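You operate a simulated robot arm through the tools that you are given. There is no shell and no other tool. Be economical: measure what you need, move in short steps, check, and stop when the job is done.

The job below is to be done with a simulated robot arm. You get a single attempt, and the scene is never put back.

TASK
Wipe the smeared meter window and check that it reads 0 %.
Fine: rub with the white block and put it back; lamp on to read, off after. Set down upright: white block. What is to be rubbed or washed off counts as gone when no trace of it is left.

It is judged by the outcome, as a careful person would: the job done as asked, and still so three seconds after it is handed in. It fails if anything else is knocked over, pushed out of place, dropped, spilled or broken.

THE ROBOT
A 6-joint arm with a two-finger parallel gripper, fixed in place. Base frame: the origin is at the foot of the arm, x ahead of it, y to its left, z up; the work surface is at about z = 880. Readings come in mm, rad, newtons and seconds.
With the tool pointing down near the work surface it reaches from about 260 to 660 mm from the base axis. Its first joint turns from -1.152 to 1.152 rad. Payload 2.9 kg.
The TCP is the grasp point between the finger pads, 30 mm short of the fingertips. In the tool frame z runs along the fingers and y along their closing line. Largest opening 110 mm; finger width 20, thickness 10; the body of the gripper, 48 by 112 mm, starts 55 mm behind the TCP.
Orientation is that of the tool frame in the base frame, as a unit quaternion [w, x, y, z]. With the fingers straight down and closing along the base's y, the tool's x points along the base's -x, its y along +y and its z along -z.

THE INTERFACE
- The arm moves only by the tool apply_moves. Its argument "rows" is a list of rows, each a list of 7 numbers: the shift along the base's x, y, z in mm, then the turn, a rotation vector about the base's x, y, z in rad, then the opening, from 0 (shut) to 1 (fully open). In form: [[dx, dy, dz, ax, ay, az, jaw], ...]. A call has 1 to 8 rows; each row is the pose to reach, as a shift and turn from the pose commanded when the call began. Rows are played at 5 a second. More than 50 mm and 0.15 rad between two rows, or a gripper value outside its range, and nothing of the call is played. A pose out of reach is approached as far as the arm can. The call stops where the force on the tool passes 40 N (or 10 N more than at its start, if that is more) or the arm is blocked; 0.2 s more then pass. The fingers move at their own pace (about 108 mm/s each) and stop on an object; they squeeze with about 43 N. The grip force told is the motor's: it shows also when the fingers shut on nothing. Time passes only in rows, and 0.2 s behind the last, so rows that repeat a pose let the fingers close. The reply holds the time, the measured pose of the TCP, the force on the tool along the base axes, the opening and the grip force, in the units named above and with some noise, with the torque about the TCP (base axes, N m) and any sound that the robot's microphone picked up.
- Cameras (640 x 400 px; columns grow to the right, rows downward): "scene" is fixed at [77.8, 431.5, 1394.6]; the picture's right is [-0.76, -0.65, 0.00], its down [-0.30, 0.35, -0.89] and it looks along [0.58, -0.67, -0.46] (base axes); focal length 333 px, centre (320, 200). "wrist" rides on the gripper at [72, 17, -103] in the tool frame; the picture's right is [-0.23, 0.97, 0.00], its down [-0.76, -0.18, -0.62] and it looks along [-0.61, -0.14, 0.78] (tool axes); focal length 222 px, centre (320, 200). There is no depth. A picture from a camera that has moved, and an enlarged one, comes with that camera's place and axes in the base frame and with its lens.
- snapshot(camera): a new picture of that camera. The clock stands still meanwhile.
- zoom(camera, box): a new picture of the part [left, top, right, bottom] of that camera's present view, enlarged. The clock stands still meanwhile.
- sign_off(): hands the job in; it is judged then, once.

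Go step by step. Nothing tells you positions but the pictures and the camera data: compare them with the known pose of the tool, close in by small moves and look again before you grip or let go. The budget is 120 turns and 84 pictures, counting those below and the enlarged ones. Unless the task says otherwise, let go and move clear before handing in, and close with one line.

The tools are called after "Emit:" as a command line: name --pt "numbers of a row" for each row, then --argument value for the rest, lists and objects as JSON in quotes. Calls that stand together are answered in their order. apply_moves: Moves the arm, as the interface text tells. Its arguments: {"type":"object","properties":{"rows":{"type":"array","items":{"type":"array","items":{"type":"number"}}}},"required":["rows"]} The other tools are called the same way: snapshot (camera) takes a picture; zoom (camera, box) takes an enlarged picture of a part of a camera's view; sign_off () hands the job in.

At the start:

```text
time_s: 0.0
tool_pos: [398.6, 34.4, 1216.3]
ee_rot: [-0.001, 0.0, 1.0, 0.001]
wrist_force: [0.4, 0.1, 0.4]
moment: [0.0, 0.01, -0.03]
finger_gap: 110.1
gripper_force: 0.1
```

scene: 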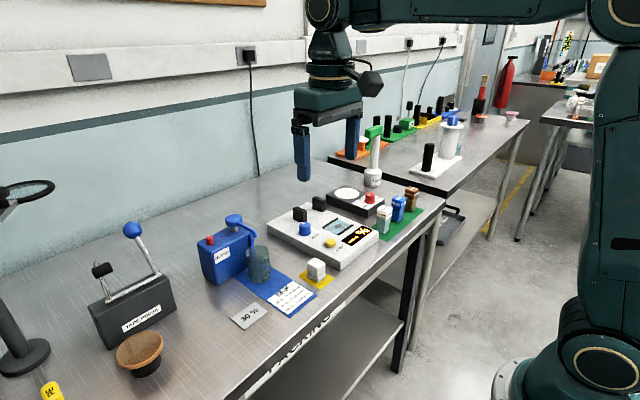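
wrist: 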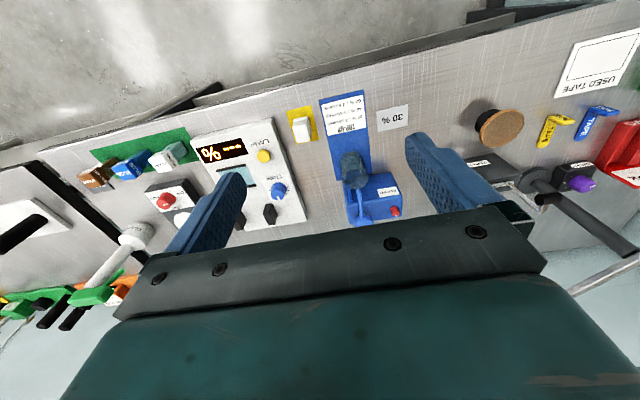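

I see a white panel with a display, knobs, a yellow lamp button, and a white block on a yellow pad beside it. I'll zoom in on both cameras for detail.

Emit:
zoom --camera "scene" --box '[190, 170, 450, 332]'

Emit:
zoom --camera "wrist" --box '[80, 80, 420, 290]'

Emit:
zoom --camera "scene" --box '[260, 185, 390, 285]'

```text
2.46 times, centred on (320, 251) of scene
camera zoom: at [77.8, 431.5, 1394.6], right [-0.76, -0.65, 0.0], down [-0.3, 0.35, -0.89], along [0.58, -0.67, -0.46], focal length 820 px, centre (320, 74)
```

zoom: 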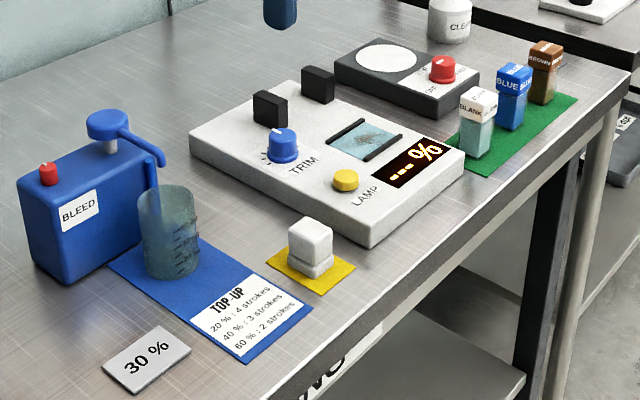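

```text
1.88 times, centred on (250, 185) of wrist
camera zoom: at [326.8, 52.7, 1320.3], right [0.23, 0.97, 0.0], down [0.76, -0.18, 0.62], along [0.61, -0.14, -0.78], focal length 418 px, centre (452, 228)
```

zoom: 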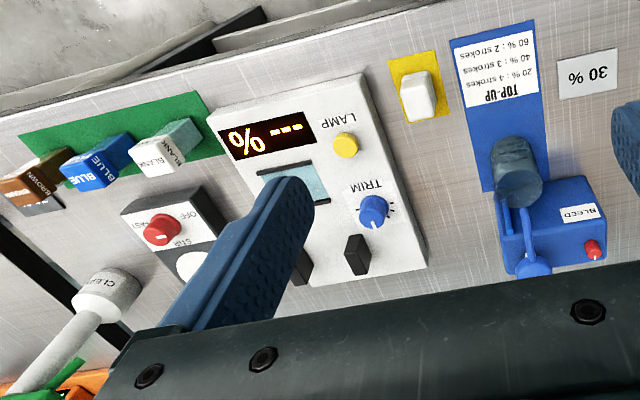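

```text
4.00 times, centred on (325, 235) of scene
camera zoom: at [77.8, 431.5, 1394.6], right [-0.76, -0.65, 0.0], down [-0.3, 0.35, -0.89], along [0.58, -0.67, -0.46], focal length 1333 px, centre (300, 60)
```

zoom: 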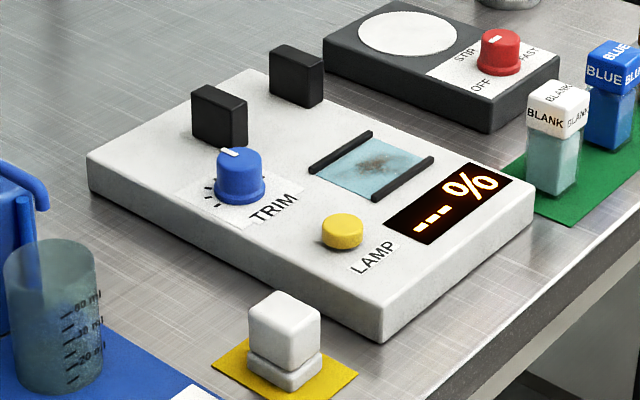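

The white block is at about [472,-10], the window at about [540,-175] on a panel with its top near z 915, and the lamp button near [506,-103]. I'll move above the block and look again.

Emit:
apply_moves --pt "20 -12 -40 0 0 0 1" --pt "40 -24 -80 0 0 0 1" --pt "60 -36 -120 0 0 0 1" --pt "73 -45 -160 0 0 0 1" --pt "73 -45 -190 0 0 0 1" --pt "73 -45 -190 0 0 0 1"

Emit:
snapshot --camera "wrist"

Emit:
snapshot --camera "scene"

```text
time_s: 1.4
tool_pos: [471.2, -10.5, 1024.9]
ee_rot: [0.0, -0.001, 1.0, 0.0]
wrist_force: [0.6, 0.1, 0.0]
moment: [-0.03, -0.03, -0.01]
finger_gap: 110.3
gripper_force: 0.1
```

```text
78 pictures are left
camera wrist: at [399.5, 8.2, 1129.5], right [0.23, 0.97, 0.0], down [0.76, -0.18, 0.62], along [0.61, -0.14, -0.78], focal length 222 px, centre (320, 200)
```

wrist: 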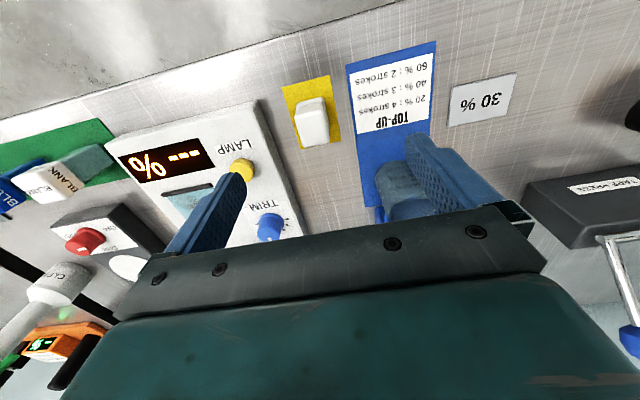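

```text
77 pictures are left
```

scene: 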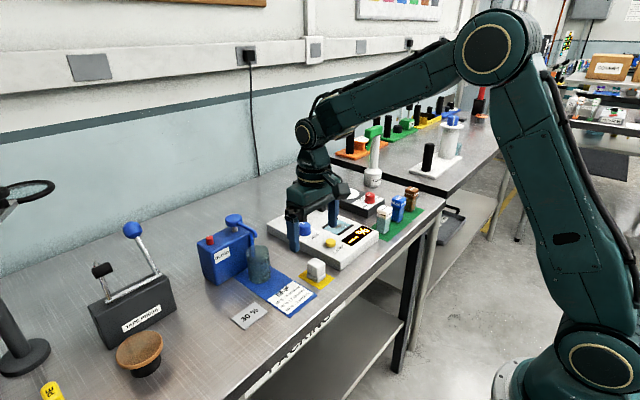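

The block is near the expected spot but needs a better measurement. I'll zoom in on it.

Emit:
zoom --camera "wrist" --box '[260, 60, 372, 160]'

Emit:
zoom --camera "scene" --box '[270, 230, 366, 290]'

```text
4.00 times, centred on (316, 110) of wrist
camera zoom: at [399.5, 8.2, 1129.5], right [0.23, 0.97, 0.0], down [0.76, -0.18, 0.62], along [0.61, -0.14, -0.78], focal length 888 px, centre (336, 560)
```

zoom: 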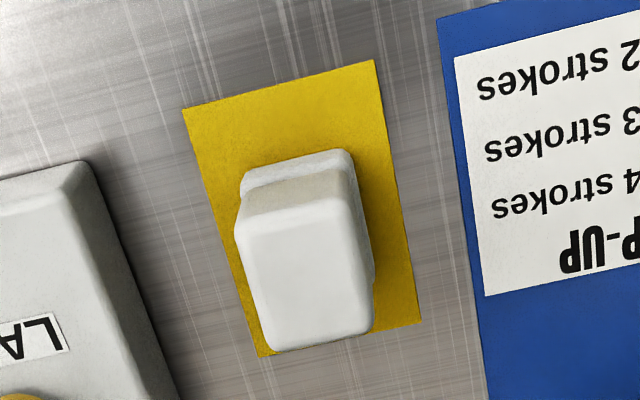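

```text
6.67 times, centred on (318, 260) of scene
camera zoom: at [77.8, 431.5, 1394.6], right [-0.76, -0.65, 0.0], down [-0.3, 0.35, -0.89], along [0.58, -0.67, -0.46], focal length 2221 px, centre (333, -200)
```

zoom: 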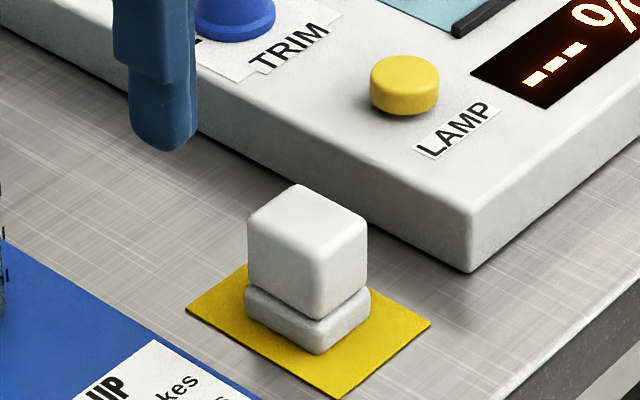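

The pad is axis-aligned and centred near [477,-16]. The block on it is about 36 × 26 mm and 38 mm tall, so I'll narrow the jaws and descend over it.

Emit:
apply_moves --pt "5 -5.5 0 0 0 0 0.47" --pt "5 -5.5 0 0 0 0 0.47" --pt "5 -5.5 -40 0 0 0 0.47" --pt "5 -5.5 -70 0 0 0 0.47" --pt "5 -5.5 -70 0 0 0 0.47"

Emit:
zoom --camera "wrist" --box '[180, 40, 440, 210]'

Emit:
zoom --camera "scene" --box '[260, 200, 388, 290]'

```text
time_s: 2.6
tool_pos: [475.0, -14.6, 955.5]
ee_rot: [0.0, 0.001, 1.0, 0.0]
wrist_force: [0.4, 0.1, 0.9]
moment: [-0.01, -0.03, 0.0]
finger_gap: 51.8
gripper_force: 0.1
```

```text
2.35 times, centred on (310, 125) of wrist
camera zoom: at [404.2, 2.0, 1060.2], right [0.23, 0.97, 0.0], down [0.76, -0.18, 0.62], along [0.61, -0.14, -0.78], focal length 523 px, centre (344, 376)
```

zoom: 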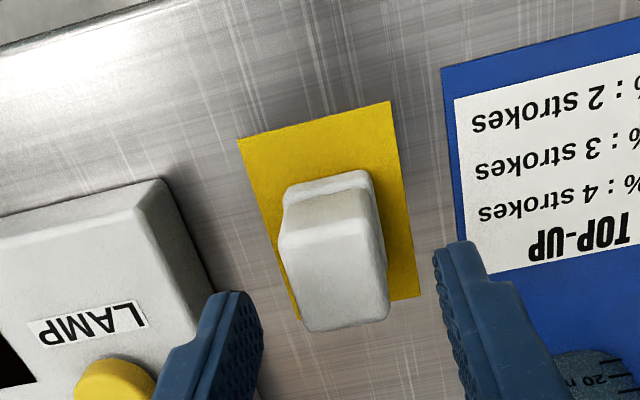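

```text
4.44 times, centred on (324, 245) of scene
camera zoom: at [77.8, 431.5, 1394.6], right [-0.76, -0.65, 0.0], down [-0.3, 0.35, -0.89], along [0.58, -0.67, -0.46], focal length 1481 px, centre (302, 0)
```

zoom: 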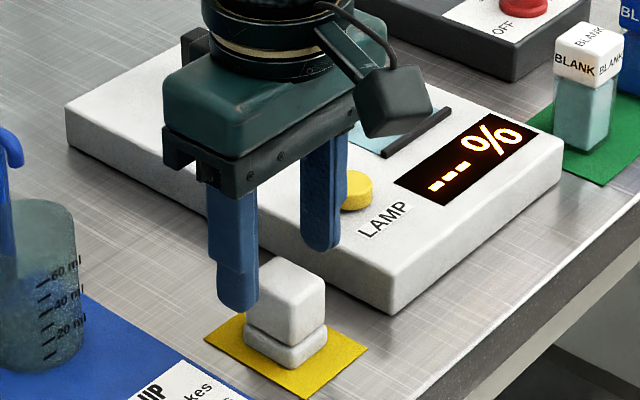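

Aligned: the block's top centre is near [474,-16]. I'll descend to grip height and close.

Emit:
apply_moves --pt "-1 -1 -15 0 0 0 0.47" --pt "-1 -1 -30 0 0 0 0.47" --pt "-1 -1 -30 0 0 0 0.1" --pt "-1 -1 -30 0 0 0 0.1" --pt "-1 -1 -30 0 0 0 0.1"

Emit:
zoom --camera "scene" --box '[260, 200, 388, 290]'

```text
time_s: 3.8
tool_pos: [476.0, -17.0, 924.9]
ee_rot: [0.0, -0.001, 1.0, 0.001]
wrist_force: [0.1, -0.7, 2.3]
moment: [-0.02, -0.01, -0.02]
finger_gap: 29.2
gripper_force: 42.9
```

```text
4.44 times, centred on (324, 245) of scene
camera zoom: at [77.8, 431.5, 1394.6], right [-0.76, -0.65, 0.0], down [-0.3, 0.35, -0.89], along [0.58, -0.67, -0.46], focal length 1481 px, centre (302, 0)
```

zoom: 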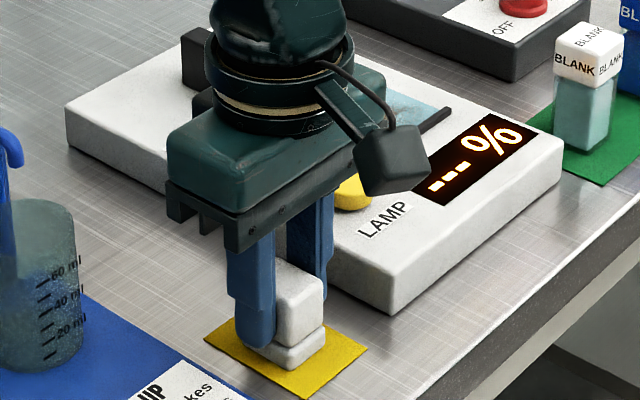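

Gripped (29 mm) at [476,-17,925], which is the pose to return to. I'll lift and carry it high toward the window.

Emit:
apply_moves --pt "0 0 40 0 0 0 0.1" --pt "0 0 80 0 0 0 0.1" --pt "20 -35 90 0 0 0 0.1" --pt "40 -75 90 0 0 0 0.1" --pt "55 -110 90 0 0 0 0.1" --pt "64 -135 90 0 0 0 0.1" --pt "64 -135 90 0 0 0 0.1"

Emit:
snapshot --camera "wrist"

Emit:
zoom --camera "scene" --box '[260, 160, 420, 270]'

```text
time_s: 5.4
tool_pos: [539.9, -151.3, 1016.2]
ee_rot: [0.001, 0.0, 1.0, 0.0]
wrist_force: [-0.3, -0.1, -0.4]
moment: [-0.04, -0.01, 0.0]
finger_gap: 29.0
gripper_force: 43.0
```

```text
71 pictures are left
camera wrist: at [468.2, -133.9, 1120.6], right [0.23, 0.97, 0.0], down [0.76, -0.18, 0.62], along [0.61, -0.14, -0.78], focal length 222 px, centre (320, 200)
```

wrist: 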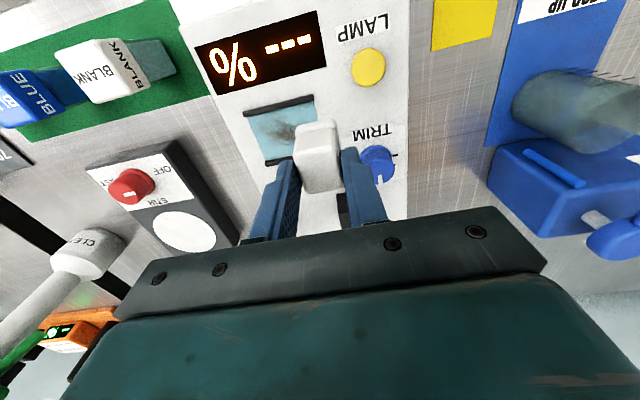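

```text
3.64 times, centred on (340, 215) of scene
camera zoom: at [77.8, 431.5, 1394.6], right [-0.76, -0.65, 0.0], down [-0.3, 0.35, -0.89], along [0.58, -0.67, -0.46], focal length 1212 px, centre (247, 146)
```

zoom: 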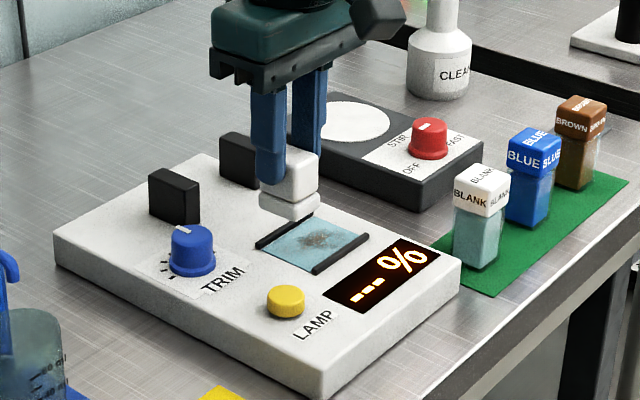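

Emit:
zoom --camera "wrist" --box '[230, 70, 358, 170]'

Emit:
zoom --camera "scene" --box '[315, 205, 379, 250]'

```text
4.00 times, centred on (294, 120) of wrist
camera zoom: at [468.2, -133.9, 1120.6], right [0.23, 0.97, 0.0], down [0.76, -0.18, 0.62], along [0.61, -0.14, -0.78], focal length 888 px, centre (424, 520)
```

zoom: 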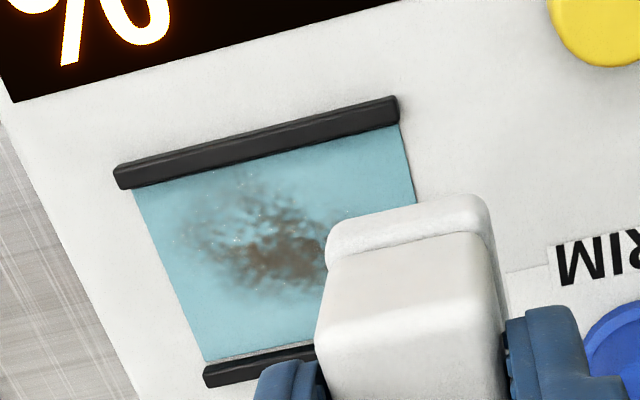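

```text
8.89 times, centred on (347, 228) of scene
camera zoom: at [77.8, 431.5, 1394.6], right [-0.76, -0.65, 0.0], down [-0.3, 0.35, -0.89], along [0.58, -0.67, -0.46], focal length 2961 px, centre (80, -44)
```

zoom: 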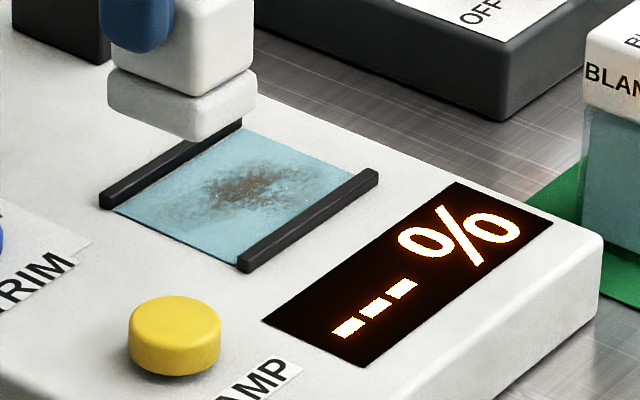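

The window spans about x 520–566, y −215 to −150 at z ≈ 912, with a rail at each x side. I'll lower the block over its centre.

Emit:
apply_moves --pt "3 -31 0 0 0 0 0.1" --pt "3 -31 -30 0 0 0 0.1" --pt "3 -31 -52 0 0 0 0.1" --pt "3 -31 -52 0 0 0 0.1"

Emit:
zoom --camera "wrist" --box '[230, 70, 390, 180]'

Emit:
zoom --camera "scene" --box '[305, 195, 385, 250]'

```text
time_s: 6.5
tool_pos: [544.1, -183.3, 971.3]
ee_rot: [0.006, -0.001, 1.0, -0.001]
wrist_force: [0.4, 0.2, 3.8]
moment: [-0.07, -0.1, 0.02]
finger_gap: 28.5
gripper_force: 42.9
stopped in row 4: the force on the tool passed its limit at 42 N (the readings are from after the stop); the commanded pose is now the measured one
```

```text
3.64 times, centred on (310, 125) of wrist
camera zoom: at [471.2, -164.7, 1074.4], right [0.23, 0.97, 0.0], down [0.76, -0.17, 0.63], along [0.61, -0.14, -0.78], focal length 808 px, centre (356, 473)
```

zoom: 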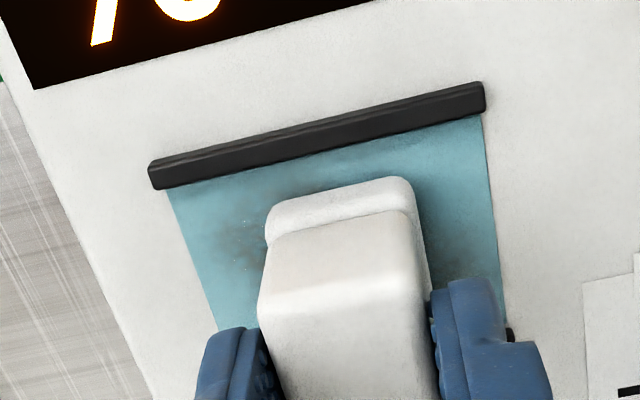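

```text
7.27 times, centred on (345, 222) of scene
camera zoom: at [77.7, 431.5, 1394.6], right [-0.76, -0.65, 0.0], down [-0.3, 0.35, -0.89], along [0.58, -0.67, -0.46], focal length 2423 px, centre (138, 36)
```

zoom: 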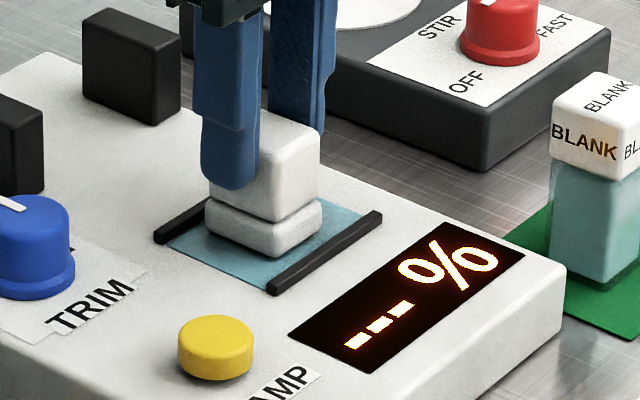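

The block touched the window at TCP z ≈ 971, so it sits about 12 mm lower in the jaws than I expected, but the grip is firm. I'll start with gentle strokes along y.

Emit:
apply_moves --pt "0 0 -0.5 0 0.012 0 0.1" --pt "0 -10 -1 0 0.012 0 0.1" --pt "0 -20 -1 0 0.012 0 0.1" --pt "0 -10 -1 0 0.012 0 0.1" --pt "0 0 -1 0 0.012 0 0.1"

Emit:
zoom --camera "scene" --box '[305, 195, 385, 250]'

```text
time_s: 7.7
tool_pos: [543.7, -184.5, 970.4]
ee_rot: [-0.001, 0.002, 1.0, -0.002]
wrist_force: [-0.2, -8.5, 22.0]
moment: [-0.52, -0.36, -0.17]
finger_gap: 28.5
gripper_force: 42.4
```

```text
7.27 times, centred on (345, 222) of scene
camera zoom: at [77.4, 431.4, 1394.7], right [-0.76, -0.65, 0.0], down [-0.3, 0.35, -0.89], along [0.58, -0.67, -0.46], focal length 2423 px, centre (138, 36)
```

zoom: 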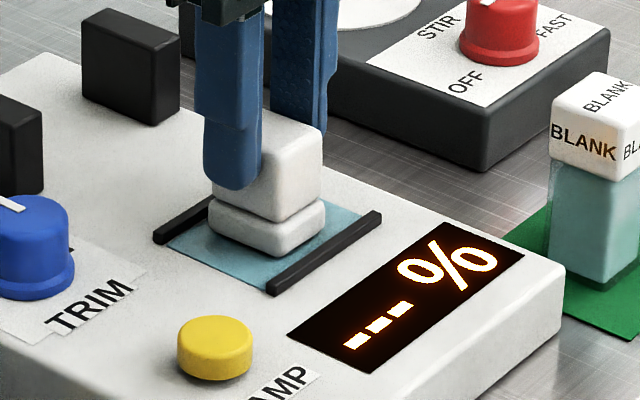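

Contact is good (22 N down) and the panel isn't moving. I'll continue with strokes across the width of the window.

Emit:
apply_moves --pt "0 12 0.2 0 0 0 0.1" --pt "0 20 0.2 0 0 0 0.1" --pt "-4 10 0.2 0 0 0 0.1" --pt "-5 0 0.2 0 0 0 0.1" --pt "-5 -10 0.2 0 0 0 0.1" --pt "-5 -20 0.2 0 0 0 0.1" --pt "-5 -8 0.2 0 0 0 0.1" --pt "-5 6 0.2 0 0 0 0.1"

Emit:
apply_moves --pt "0 10 0 0 0 0 0.1" --pt "4 10 0 0 0 0 0.1" --pt "9 0 0 0 0 0 0.1" --pt "9 -12 0 0 0 0 0.1" --pt "9 -24 0 0 0 0 0.1" --pt "9 -12 0 0 0 0 0.1" --pt "9 0 0 0 0 0 0.1" --pt "9 12 0 0 0 0 0.1"

```text
time_s: 9.4
tool_pos: [538.5, -179.0, 969.4]
ee_rot: [-0.001, 0.001, 1.0, -0.003]
wrist_force: [-1.6, -9.9, 22.4]
moment: [-0.52, -0.35, -0.16]
finger_gap: 28.3
gripper_force: 42.9
```

```text
time_s: 11.2
tool_pos: [548.1, -166.3, 968.9]
ee_rot: [-0.001, 0.0, 1.0, -0.001]
wrist_force: [0.4, -7.8, 20.0]
moment: [-0.47, -0.36, -0.12]
finger_gap: 28.5
gripper_force: 43.1
```

I'll lift the block and move it aside toward +y to inspect the window.

Emit:
apply_moves --pt "0 0 15 0 0 0 0.1" --pt "0 5 40 0 0 0 0.1" --pt "-10 35 60 0 0 0 0.1" --pt "-10 60 60 0 0 0 0.1" --pt "-10 60 60 0 0 0 0.1"

Emit:
zoom --camera "scene" --box '[305, 195, 385, 250]'

Emit:
zoom --camera "wrist" --box '[170, 60, 330, 170]'

```text
time_s: 12.4
tool_pos: [538.0, -103.6, 1029.7]
ee_rot: [-0.002, 0.0, 1.0, 0.0]
wrist_force: [0.0, -0.4, -0.3]
moment: [0.01, 0.02, 0.01]
finger_gap: 28.7
gripper_force: 42.9
```

```text
7.27 times, centred on (345, 222) of scene
camera zoom: at [77.8, 431.5, 1394.6], right [-0.76, -0.65, 0.0], down [-0.3, 0.35, -0.89], along [0.58, -0.67, -0.46], focal length 2423 px, centre (138, 36)
```

zoom: 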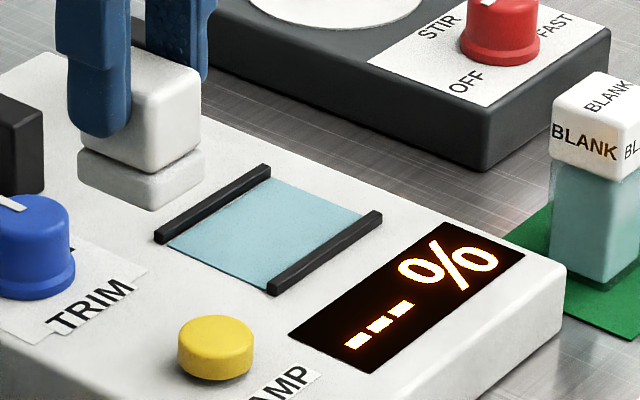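

```text
3.64 times, centred on (250, 115) of wrist
camera zoom: at [465.9, -86.1, 1134.3], right [0.23, 0.97, 0.0], down [0.76, -0.18, 0.62], along [0.6, -0.14, -0.78], focal length 808 px, centre (574, 509)
```

zoom: 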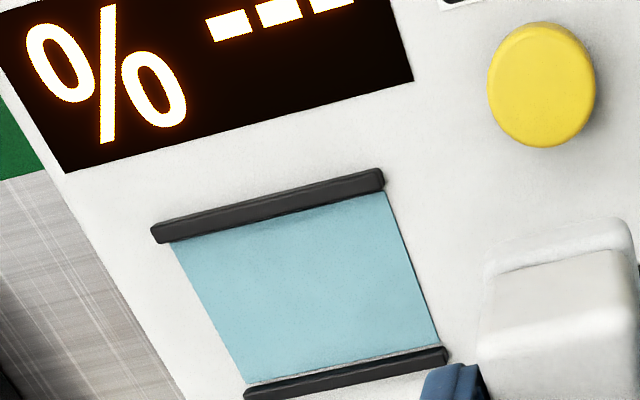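

The window looks clean; I'll check closely for faint traces.

Emit:
zoom --camera "wrist" --box '[205, 100, 301, 166]'

Emit:
zoom --camera "scene" --box '[322, 216, 362, 238]'

```text
6.06 times, centred on (253, 133) of wrist
camera zoom: at [465.9, -86.1, 1134.3], right [0.23, 0.97, 0.0], down [0.76, -0.18, 0.62], along [0.6, -0.14, -0.78], focal length 1346 px, centre (726, 606)
```

zoom: 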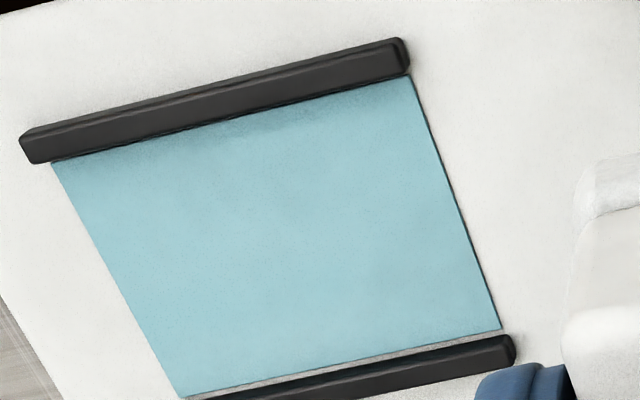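

```text
16.00 times, centred on (342, 227) of scene
camera zoom: at [77.8, 431.5, 1394.6], right [-0.76, -0.65, 0.0], down [-0.3, 0.35, -0.89], along [0.58, -0.67, -0.46], focal length 5330 px, centre (-32, -232)
```

zoom: 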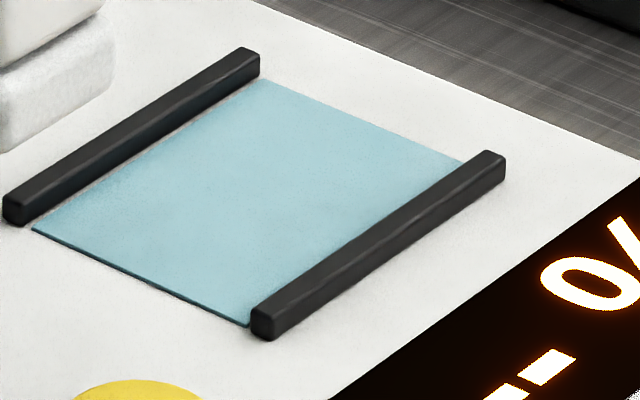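

There may be a faint shade by the near rail, so I'll make one more pass along that rail and across the middle.

Emit:
apply_moves --pt "-1 -35 0 0 0 0 0.1" --pt "-1 -62 -10 0 0 0 0.1" --pt "-1 -62 -45 0 0 0 0.1" --pt "-1 -62 -57 0 0 0 0.1" --pt "-1 -62 -60 0 0 0 0.1" --pt "-1 -62 -60 0 0 0 0.1"

Emit:
zoom --camera "wrist" --box '[230, 70, 390, 180]'

```text
time_s: 13.8
tool_pos: [537.6, -165.7, 970.5]
ee_rot: [-0.001, 0.0, 1.0, -0.002]
wrist_force: [-0.3, 0.8, 9.4]
moment: [0.09, -0.14, 0.01]
finger_gap: 28.6
gripper_force: 43.1
```

```text
3.64 times, centred on (310, 125) of wrist
camera zoom: at [465.3, -148.3, 1074.5], right [0.23, 0.97, 0.0], down [0.76, -0.18, 0.62], along [0.61, -0.14, -0.78], focal length 808 px, centre (356, 473)
```

zoom: 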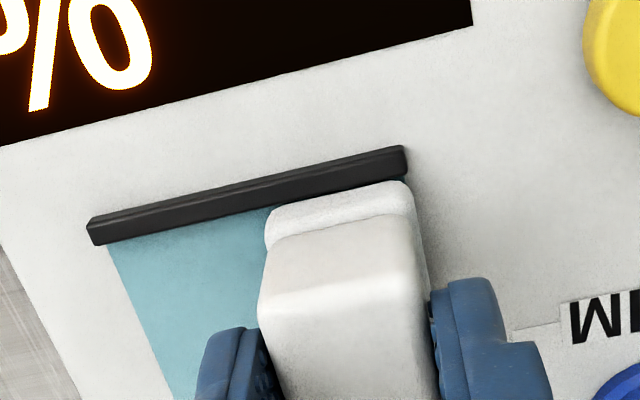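

The block runs right along the near rail with about 9 N of contact. I'll stroke down and back, then again slightly inward.

Emit:
apply_moves --pt "0 -10 -1 0 0 0 0.1" --pt "0 -22 -1 0 0 0 0.1" --pt "0 -35 -1 0 0 0 0.1" --pt "0 -24 -1 0 0 0 0.1" --pt "0 -12 -1 0 0 0 0.1" --pt "0 2 -1 0 0 0 0.1" --pt "5 -6 -1 0 0 0 0.1" --pt "5 -18 -1 0 0 0 0.1"

Emit:
apply_moves --pt "0 -12 0 0 0 0 0.1" --pt "0 -18 0 0 0 0 0.1" --pt "5 -10 0 0 0 0 0.1" --pt "5 4 0 0 0 0 0.1" --pt "5 18 0 0 0 0 0.1" --pt "0 18 20 0 0 0 0.1" --pt "0 50 50 0 0 0 0.1" --pt "-4 80 60 0 0 0 0.1"

Emit:
zoom --camera "wrist" --box '[190, 90, 318, 178]'

Emit:
zoom --camera "scene" --box '[285, 195, 389, 266]'

```text
time_s: 15.7
tool_pos: [542.6, -183.2, 969.0]
ee_rot: [-0.002, -0.002, 1.0, -0.001]
wrist_force: [1.8, 7.7, 20.4]
moment: [0.51, -0.41, 0.1]
finger_gap: 28.6
gripper_force: 43.1
```

```text
time_s: 17.4
tool_pos: [537.6, -105.2, 1028.3]
ee_rot: [-0.003, 0.0, 1.0, -0.001]
wrist_force: [-0.2, 0.0, -0.4]
moment: [0.01, 0.01, 0.03]
finger_gap: 28.6
gripper_force: 42.9
```

```text
4.55 times, centred on (254, 134) of wrist
camera zoom: at [466.3, -86.4, 1132.6], right [0.23, 0.97, 0.0], down [0.77, -0.18, 0.62], along [0.6, -0.14, -0.79], focal length 1010 px, centre (620, 500)
```

zoom: 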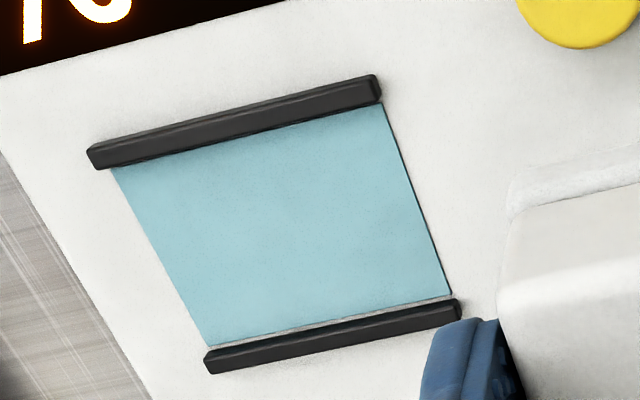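

```text
5.63 times, centred on (337, 230) of scene
camera zoom: at [77.8, 431.5, 1394.6], right [-0.76, -0.65, 0.0], down [-0.3, 0.35, -0.89], along [0.58, -0.67, -0.46], focal length 1877 px, centre (224, 28)
```

zoom: 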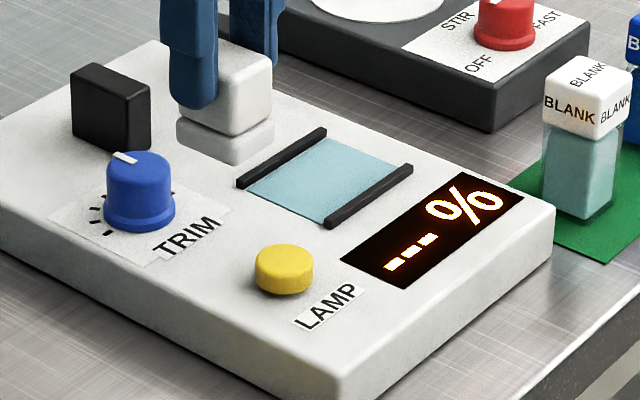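

The window is clean. I'll return the block high over the yellow pad.

Emit:
apply_moves --pt "-20 30 0 0 0 0 0.1" --pt "-40 60 0 0 0 0 0.1" --pt "-62 88 0 0 0 0 0.1" --pt "-62 88 -30 0 0 0 0.1" --pt "-62 88 -60 0 0 0 0.1" --pt "-62 88 -78 0 0 0 0.1" --pt "-62 88 -78 0 0 0 0.1"

Emit:
zoom --camera "scene" --box '[270, 220, 366, 290]'

Emit:
zoom --camera "wrist" --box '[200, 50, 420, 200]'

```text
time_s: 19.1
tool_pos: [475.8, -17.2, 949.3]
ee_rot: [-0.002, 0.0, 1.0, -0.001]
wrist_force: [0.7, 1.0, -0.5]
moment: [0.01, 0.03, 0.01]
finger_gap: 28.5
gripper_force: 42.6
```

```text
5.71 times, centred on (318, 255) of scene
camera zoom: at [77.8, 431.5, 1394.6], right [-0.76, -0.65, 0.0], down [-0.3, 0.35, -0.89], along [0.58, -0.67, -0.46], focal length 1904 px, centre (331, -114)
```

zoom: 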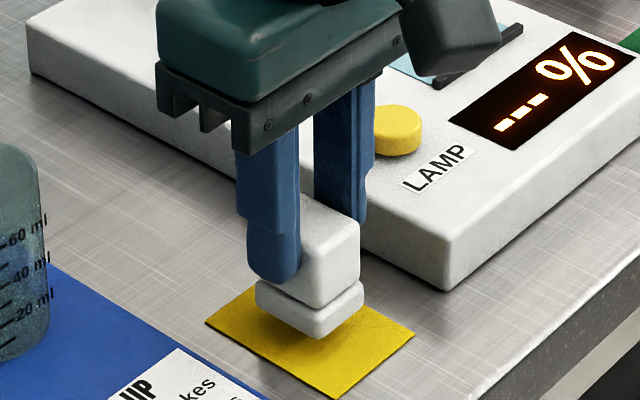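

```text
2.67 times, centred on (310, 125) of wrist
camera zoom: at [403.9, 0.8, 1054.6], right [0.23, 0.97, 0.0], down [0.76, -0.18, 0.62], along [0.6, -0.14, -0.78], focal length 592 px, centre (347, 400)
```

zoom: 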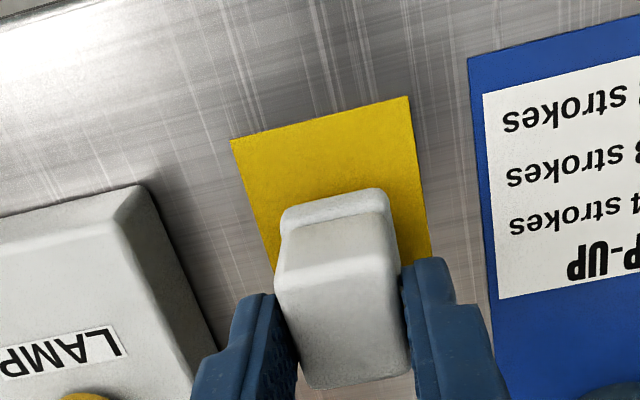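

The block is hanging about 12 mm above its pad, level and centred. I'll lower it in small steps until it touches.

Emit:
apply_moves --pt "0 0 -3 0 0 0 0.1" --pt "0 0 -6 0 0 0 0.1" --pt "0 0 -9 0 0 0 0.1" --pt "0 0 -9 0 0 0 0.1"

Emit:
apply_moves --pt "0 0 -1 0 0 0 0.1" --pt "0 0 -2 0 0 0 0.1" --pt "0 0 -2 0 0 0 0.1"

```text
time_s: 20.1
tool_pos: [475.4, -17.4, 941.0]
ee_rot: [-0.002, 0.0, 1.0, -0.001]
wrist_force: [0.9, 0.6, -0.5]
moment: [-0.03, 0.02, 0.0]
finger_gap: 28.5
gripper_force: 42.9
```

```text
time_s: 20.9
tool_pos: [475.1, -17.7, 938.9]
ee_rot: [-0.002, 0.0, 1.0, -0.001]
wrist_force: [0.8, 0.5, 0.1]
moment: [0.02, -0.01, 0.01]
finger_gap: 28.8
gripper_force: 43.2
```

Emit:
apply_moves --pt "0 0 -1 0 0 0 0.1" --pt "0 0 -2 0 0 0 0.1" --pt "0 0 -2 0 0 0 0.1"

Emit:
zoom --camera "scene" --box '[286, 240, 350, 290]'

```text
time_s: 21.6
tool_pos: [475.6, -18.7, 937.8]
ee_rot: [-0.001, 0.0, 1.0, -0.001]
wrist_force: [-6.0, 1.3, 23.7]
moment: [0.07, 0.13, 0.0]
finger_gap: 28.3
gripper_force: 43.2
```

```text
8.00 times, centred on (318, 265) of scene
camera zoom: at [77.3, 431.5, 1394.6], right [-0.76, -0.65, 0.0], down [-0.3, 0.35, -0.89], along [0.58, -0.67, -0.46], focal length 2665 px, centre (336, -320)
```

zoom: 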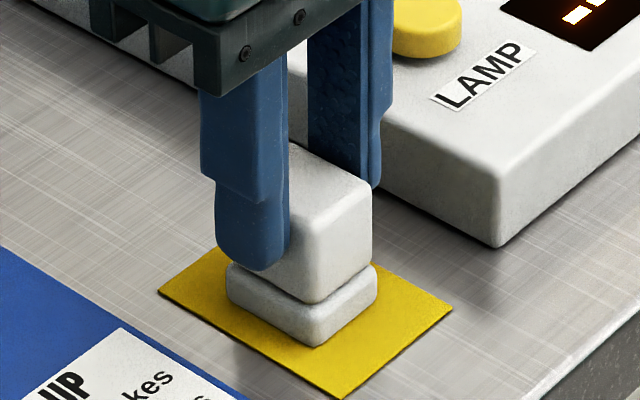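

The block rests on its pad. I'll ease the pressure, open, and rise.

Emit:
apply_moves --pt "0 0 1 0 0 0 0.1" --pt "0 0 1 0 0 0 0.35" --pt "0 0 1 0 0 0 0.45" --pt "0 0 1 0 0 0 0.45" --pt "0 0 25 0 0 0 0.45" --pt "0 0 60 0 0 0 0.45" --pt "0 0 90 0 0 0 0.45" --pt "0 0 90 0 0 0 0.0"

Emit:
zoom --camera "scene" --box '[270, 200, 390, 290]'

Emit:
snapshot --camera "wrist"

```text
time_s: 23.4
tool_pos: [477.1, -15.6, 1026.7]
ee_rot: [-0.003, 0.0, 1.0, -0.002]
wrist_force: [-0.1, 0.0, 0.2]
moment: [-0.02, 0.02, 0.0]
finger_gap: 0.0
gripper_force: 34.7
```

```text
4.44 times, centred on (330, 245) of scene
camera zoom: at [77.8, 431.5, 1394.6], right [-0.76, -0.65, 0.0], down [-0.3, 0.35, -0.89], along [0.58, -0.67, -0.46], focal length 1481 px, centre (276, 0)
```

zoom: 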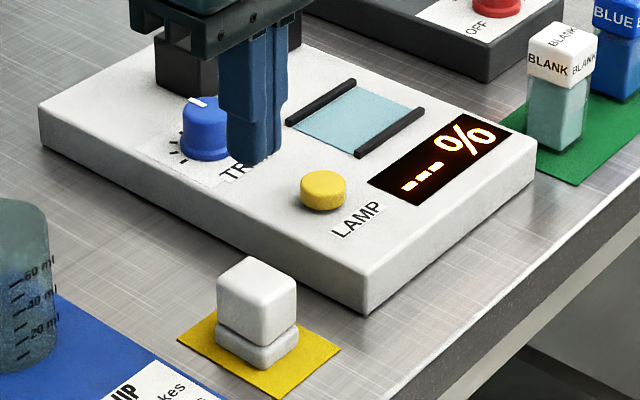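

```text
53 pictures are left
camera wrist: at [404.6, 1.4, 1131.7], right [0.23, 0.97, 0.0], down [0.76, -0.18, 0.62], along [0.6, -0.14, -0.78], focal length 222 px, centre (320, 200)
```

wrist: 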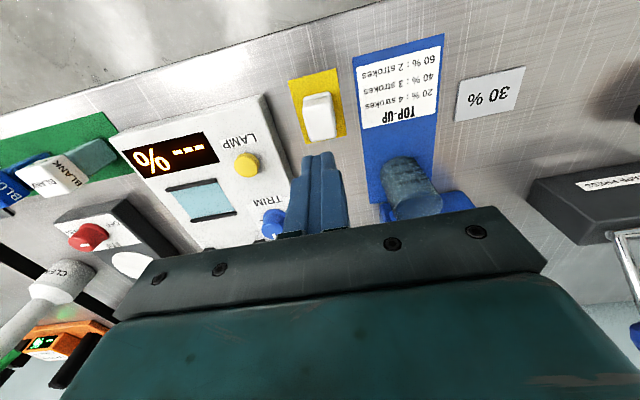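

The block is upright on its pad. Next is the yellow LAMP button near [503,-101], top at z ≈ 925. I'll bring the closed fingertips above it.

Emit:
apply_moves --pt "10 -35 0 0 0 0 0" --pt "20 -65 0 0 0 0 0" --pt "26 -85 -15 0 0 0 0" --pt "26 -85 -45 0 0 0 0" --pt "26 -85 -50 0 0 0 0"

Emit:
zoom --camera "scene" --box '[290, 200, 386, 266]'

Emit:
zoom --camera "wrist" --box '[210, 60, 410, 220]'

```text
time_s: 24.6
tool_pos: [501.4, -101.4, 976.3]
ee_rot: [-0.003, 0.0, 1.0, -0.001]
wrist_force: [0.0, -0.7, -0.3]
moment: [0.02, -0.01, 0.01]
finger_gap: 0.1
gripper_force: 37.8
```

```text
6.06 times, centred on (338, 233) of scene
camera zoom: at [77.8, 431.5, 1394.6], right [-0.76, -0.65, 0.0], down [-0.3, 0.35, -0.89], along [0.58, -0.67, -0.46], focal length 2019 px, centre (211, 0)
```

zoom: 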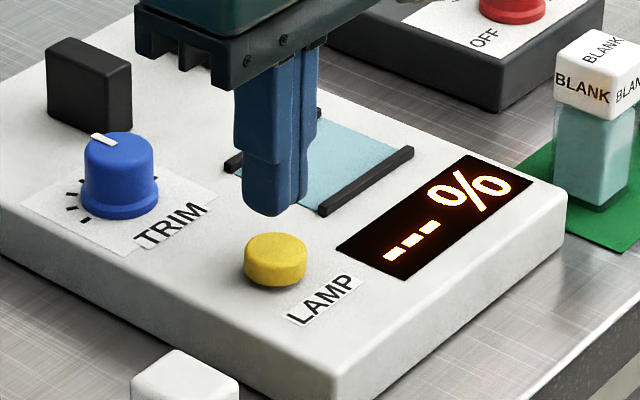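

```text
2.50 times, centred on (310, 140) of wrist
camera zoom: at [430.3, -83.7, 1081.4], right [0.23, 0.97, 0.0], down [0.76, -0.18, 0.62], along [0.6, -0.14, -0.78], focal length 555 px, centre (345, 350)
```

zoom: 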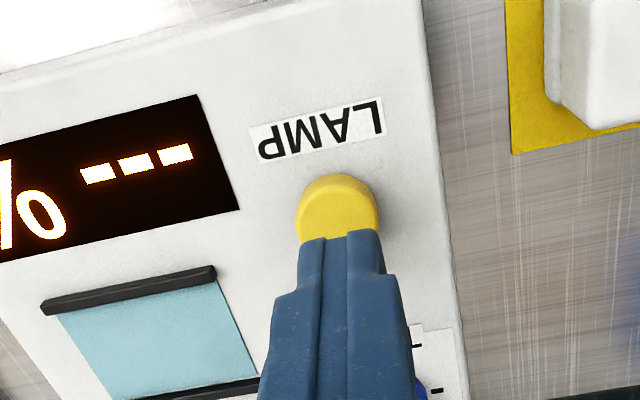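

The fingertips are over the button. I'll go down gently until there is a response.

Emit:
apply_moves --pt "-2 0 -10 0 0 0 0" --pt "-2 0 -15 0 0 0 0" --pt "-2 0 -18 0 0 0 0" --pt "-2 0 -20 0 0 0 0"

```text
time_s: 25.6
tool_pos: [499.9, -102.4, 955.7]
ee_rot: [-0.002, 0.0, 1.0, -0.001]
wrist_force: [0.1, 0.6, -0.2]
moment: [0.0, -0.03, -0.02]
finger_gap: 0.0
gripper_force: 38.0
```

Emit:
apply_moves --pt "0 0 -1 0 0 0 0" --pt "0 0 -2 0 0 0 0" --pt "0 0 -3 0 0 0 0"

Emit:
zoom --camera "scene" --box '[290, 200, 386, 266]'

```text
time_s: 26.4
tool_pos: [498.7, -101.7, 953.2]
ee_rot: [-0.002, 0.001, 1.0, -0.001]
wrist_force: [0.8, 0.2, 0.4]
moment: [0.02, -0.02, 0.0]
finger_gap: 0.0
gripper_force: 38.0
```

```text
6.06 times, centred on (338, 233) of scene
camera zoom: at [77.8, 431.5, 1394.6], right [-0.76, -0.65, 0.0], down [-0.3, 0.35, -0.89], along [0.58, -0.67, -0.46], focal length 2019 px, centre (211, 0)
```

zoom: 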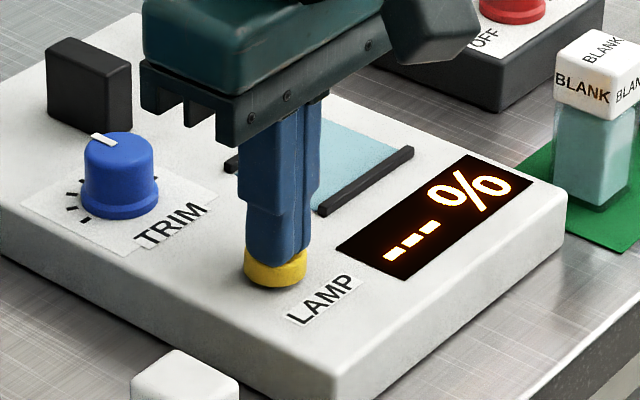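

Just about touching, with no force yet. I'll continue down in 1 mm steps.

Emit:
apply_moves --pt "0 0 -1 0 0 0 0" --pt "0 0 -2 0 0 0 0" --pt "0 0 -3 0 0 0 0"

```text
time_s: 27.2
tool_pos: [499.5, -102.8, 951.6]
ee_rot: [-0.003, 0.0, 1.0, 0.0]
wrist_force: [-1.5, 0.1, 2.9]
moment: [-0.01, 0.02, -0.01]
finger_gap: 0.0
gripper_force: 37.8
heard: click
```

A click was heard. I'll rise and read the display.

Emit:
apply_moves --pt "0 0 10 0 0 0 0" --pt "0 0 40 0 0 0 0" --pt "0 0 40 0 0 0 0" --pt "0 0 40 0 0 0 0" --pt "0 0 40 0 0 0 0"

Emit:
zoom --camera "scene" --box '[290, 200, 386, 266]'

```text
time_s: 28.4
tool_pos: [499.6, -102.4, 991.7]
ee_rot: [-0.002, 0.001, 1.0, -0.001]
wrist_force: [-0.1, 0.0, -0.2]
moment: [0.01, -0.01, 0.02]
finger_gap: 0.0
gripper_force: 37.5
```

```text
6.06 times, centred on (338, 233) of scene
camera zoom: at [77.8, 431.5, 1394.6], right [-0.76, -0.65, 0.0], down [-0.3, 0.35, -0.89], along [0.58, -0.67, -0.46], focal length 2019 px, centre (211, 0)
```

zoom: 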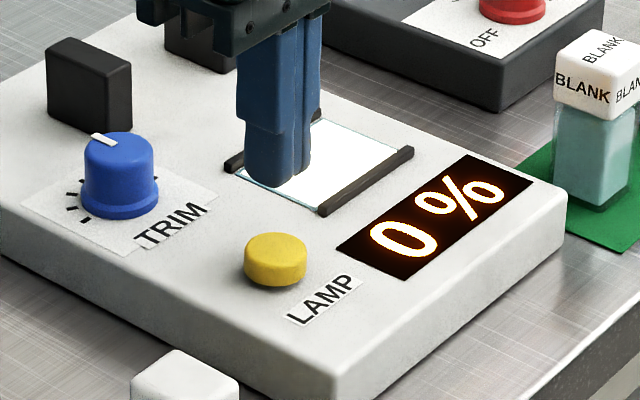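

The lamp is on and the meter reads 0 %. While it's lit I'll check the window once more for traces, also from the wrist.

Emit:
zoom --camera "wrist" --box '[150, 60, 350, 220]'

```text
2.50 times, centred on (250, 140) of wrist
camera zoom: at [428.9, -83.3, 1095.8], right [0.23, 0.97, 0.0], down [0.76, -0.18, 0.62], along [0.6, -0.14, -0.78], focal length 555 px, centre (495, 350)
```

zoom: 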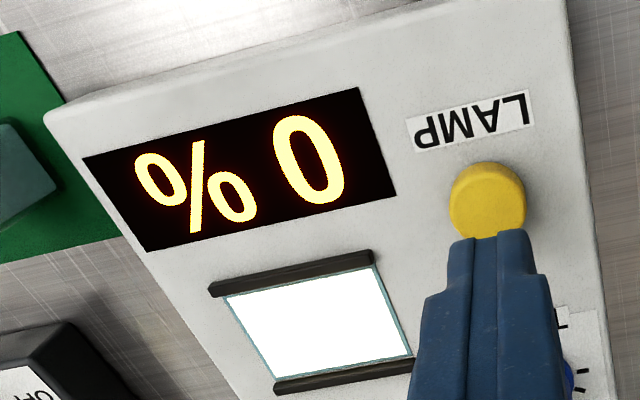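

Clean, and 0 % is confirmed. I'll press the lamp button again to turn it off.

Emit:
apply_moves --pt "0 0 -25 0 0 0 0" --pt "0 0 -36 0 0 0 0" --pt "0 0 -38 0 0 0 0" --pt "0 0 -39 0 0 0 0" --pt "0 0 -40 0 0 0 0"

```text
time_s: 29.6
tool_pos: [500.6, -101.1, 951.5]
ee_rot: [-0.002, 0.0, 1.0, -0.002]
wrist_force: [-0.5, -1.5, 3.3]
moment: [-0.08, -0.03, 0.0]
finger_gap: 0.0
gripper_force: 38.0
heard: click
```

Clicked. I'll rise clear and check.

Emit:
apply_moves --pt "0 0 10 0 0 0 0" --pt "0 0 50 0 0 0 0" --pt "-10 10 100 0 0 0 0" --pt "-30 30 140 0 0 0 0.3" --pt "-60 60 160 0 0 0 0.3" --pt "-60 60 160 0 0 0 0.3"

Emit:
zoom --camera "scene" --box '[190, 170, 450, 332]'

Emit:
zoom --camera "wrist" --box '[100, 60, 400, 240]'

```text
refused: row 3 steps farther than a row can; nothing moved
```

```text
2.46 times, centred on (320, 251) of scene
camera zoom: at [77.7, 431.5, 1394.6], right [-0.76, -0.65, 0.0], down [-0.3, 0.35, -0.89], along [0.58, -0.67, -0.46], focal length 820 px, centre (320, 74)
```

zoom: 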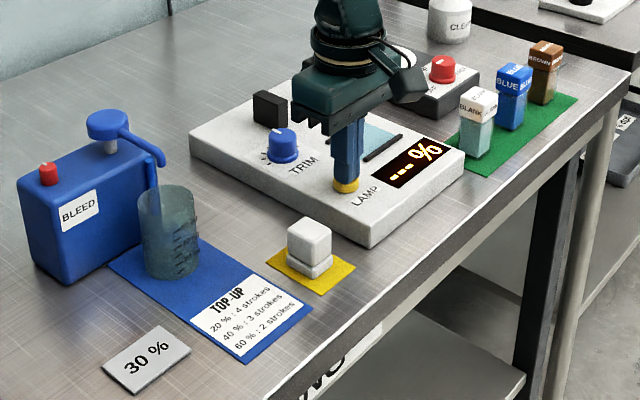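

```text
2.13 times, centred on (250, 150) of wrist
camera zoom: at [428.5, -83.5, 1056.1], right [0.23, 0.97, 0.0], down [0.76, -0.18, 0.62], along [0.6, -0.14, -0.78], focal length 474 px, centre (469, 307)
```

zoom: 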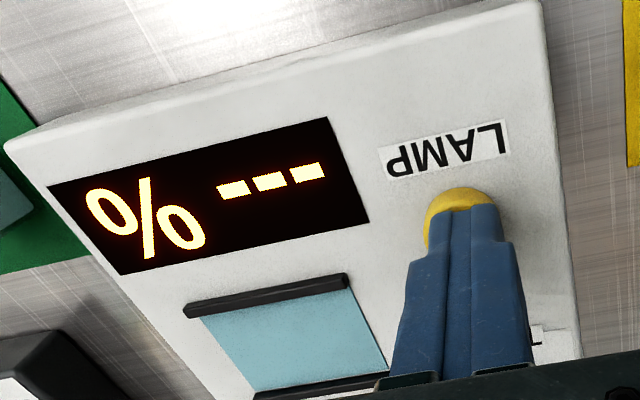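

That move was refused because one step was too long; the lamp is off. I'll rise in smaller steps.

Emit:
apply_moves --pt "0 0 10 0 0 0 0" --pt "0 0 40 0 0 0 0" --pt "0 0 80 0 0 0 0" --pt "-10 10 115 0 0 0 0" --pt "-30 30 145 0 0 0 0.3" --pt "-50 50 160 0 0 0 0.3" --pt "-50 50 160 0 0 0 0.3"

Emit:
zoom --camera "scene" --box '[190, 170, 450, 332]'

Emit:
zoom --camera "wrist" --box '[100, 60, 400, 240]'

```text
time_s: 31.2
tool_pos: [449.4, -52.4, 1112.6]
ee_rot: [-0.003, -0.001, 1.0, -0.001]
wrist_force: [0.3, 0.0, -0.2]
moment: [0.02, -0.02, -0.03]
finger_gap: 32.9
gripper_force: 0.0
```

```text
2.46 times, centred on (320, 251) of scene
camera zoom: at [77.8, 431.5, 1394.6], right [-0.76, -0.65, 0.0], down [-0.3, 0.35, -0.89], along [0.58, -0.67, -0.46], focal length 820 px, centre (320, 74)
```

zoom: 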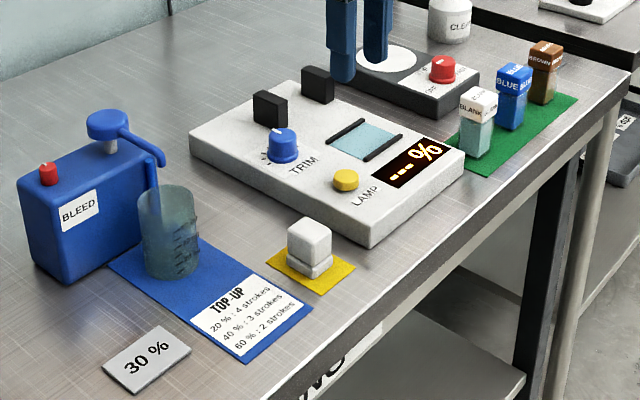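

```text
2.13 times, centred on (250, 150) of wrist
camera zoom: at [377.9, -33.5, 1215.8], right [0.23, 0.97, 0.0], down [0.77, -0.18, 0.62], along [0.6, -0.14, -0.79], focal length 474 px, centre (469, 307)
```

zoom: 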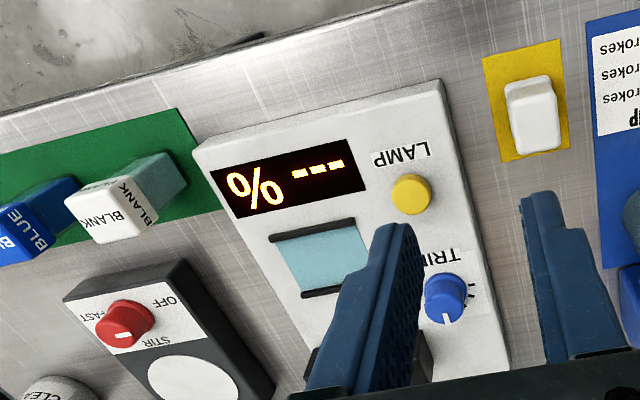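

The window is clean, the lamp is off, the block is upright on its pad and nothing else has moved, so I'm handing in.

Emit:
sign_off

```text
The job is handed in.
```

The meter window is wiped clean and read 0 % with the lamp on; the lamp is off again and the white block is back upright on its pad.
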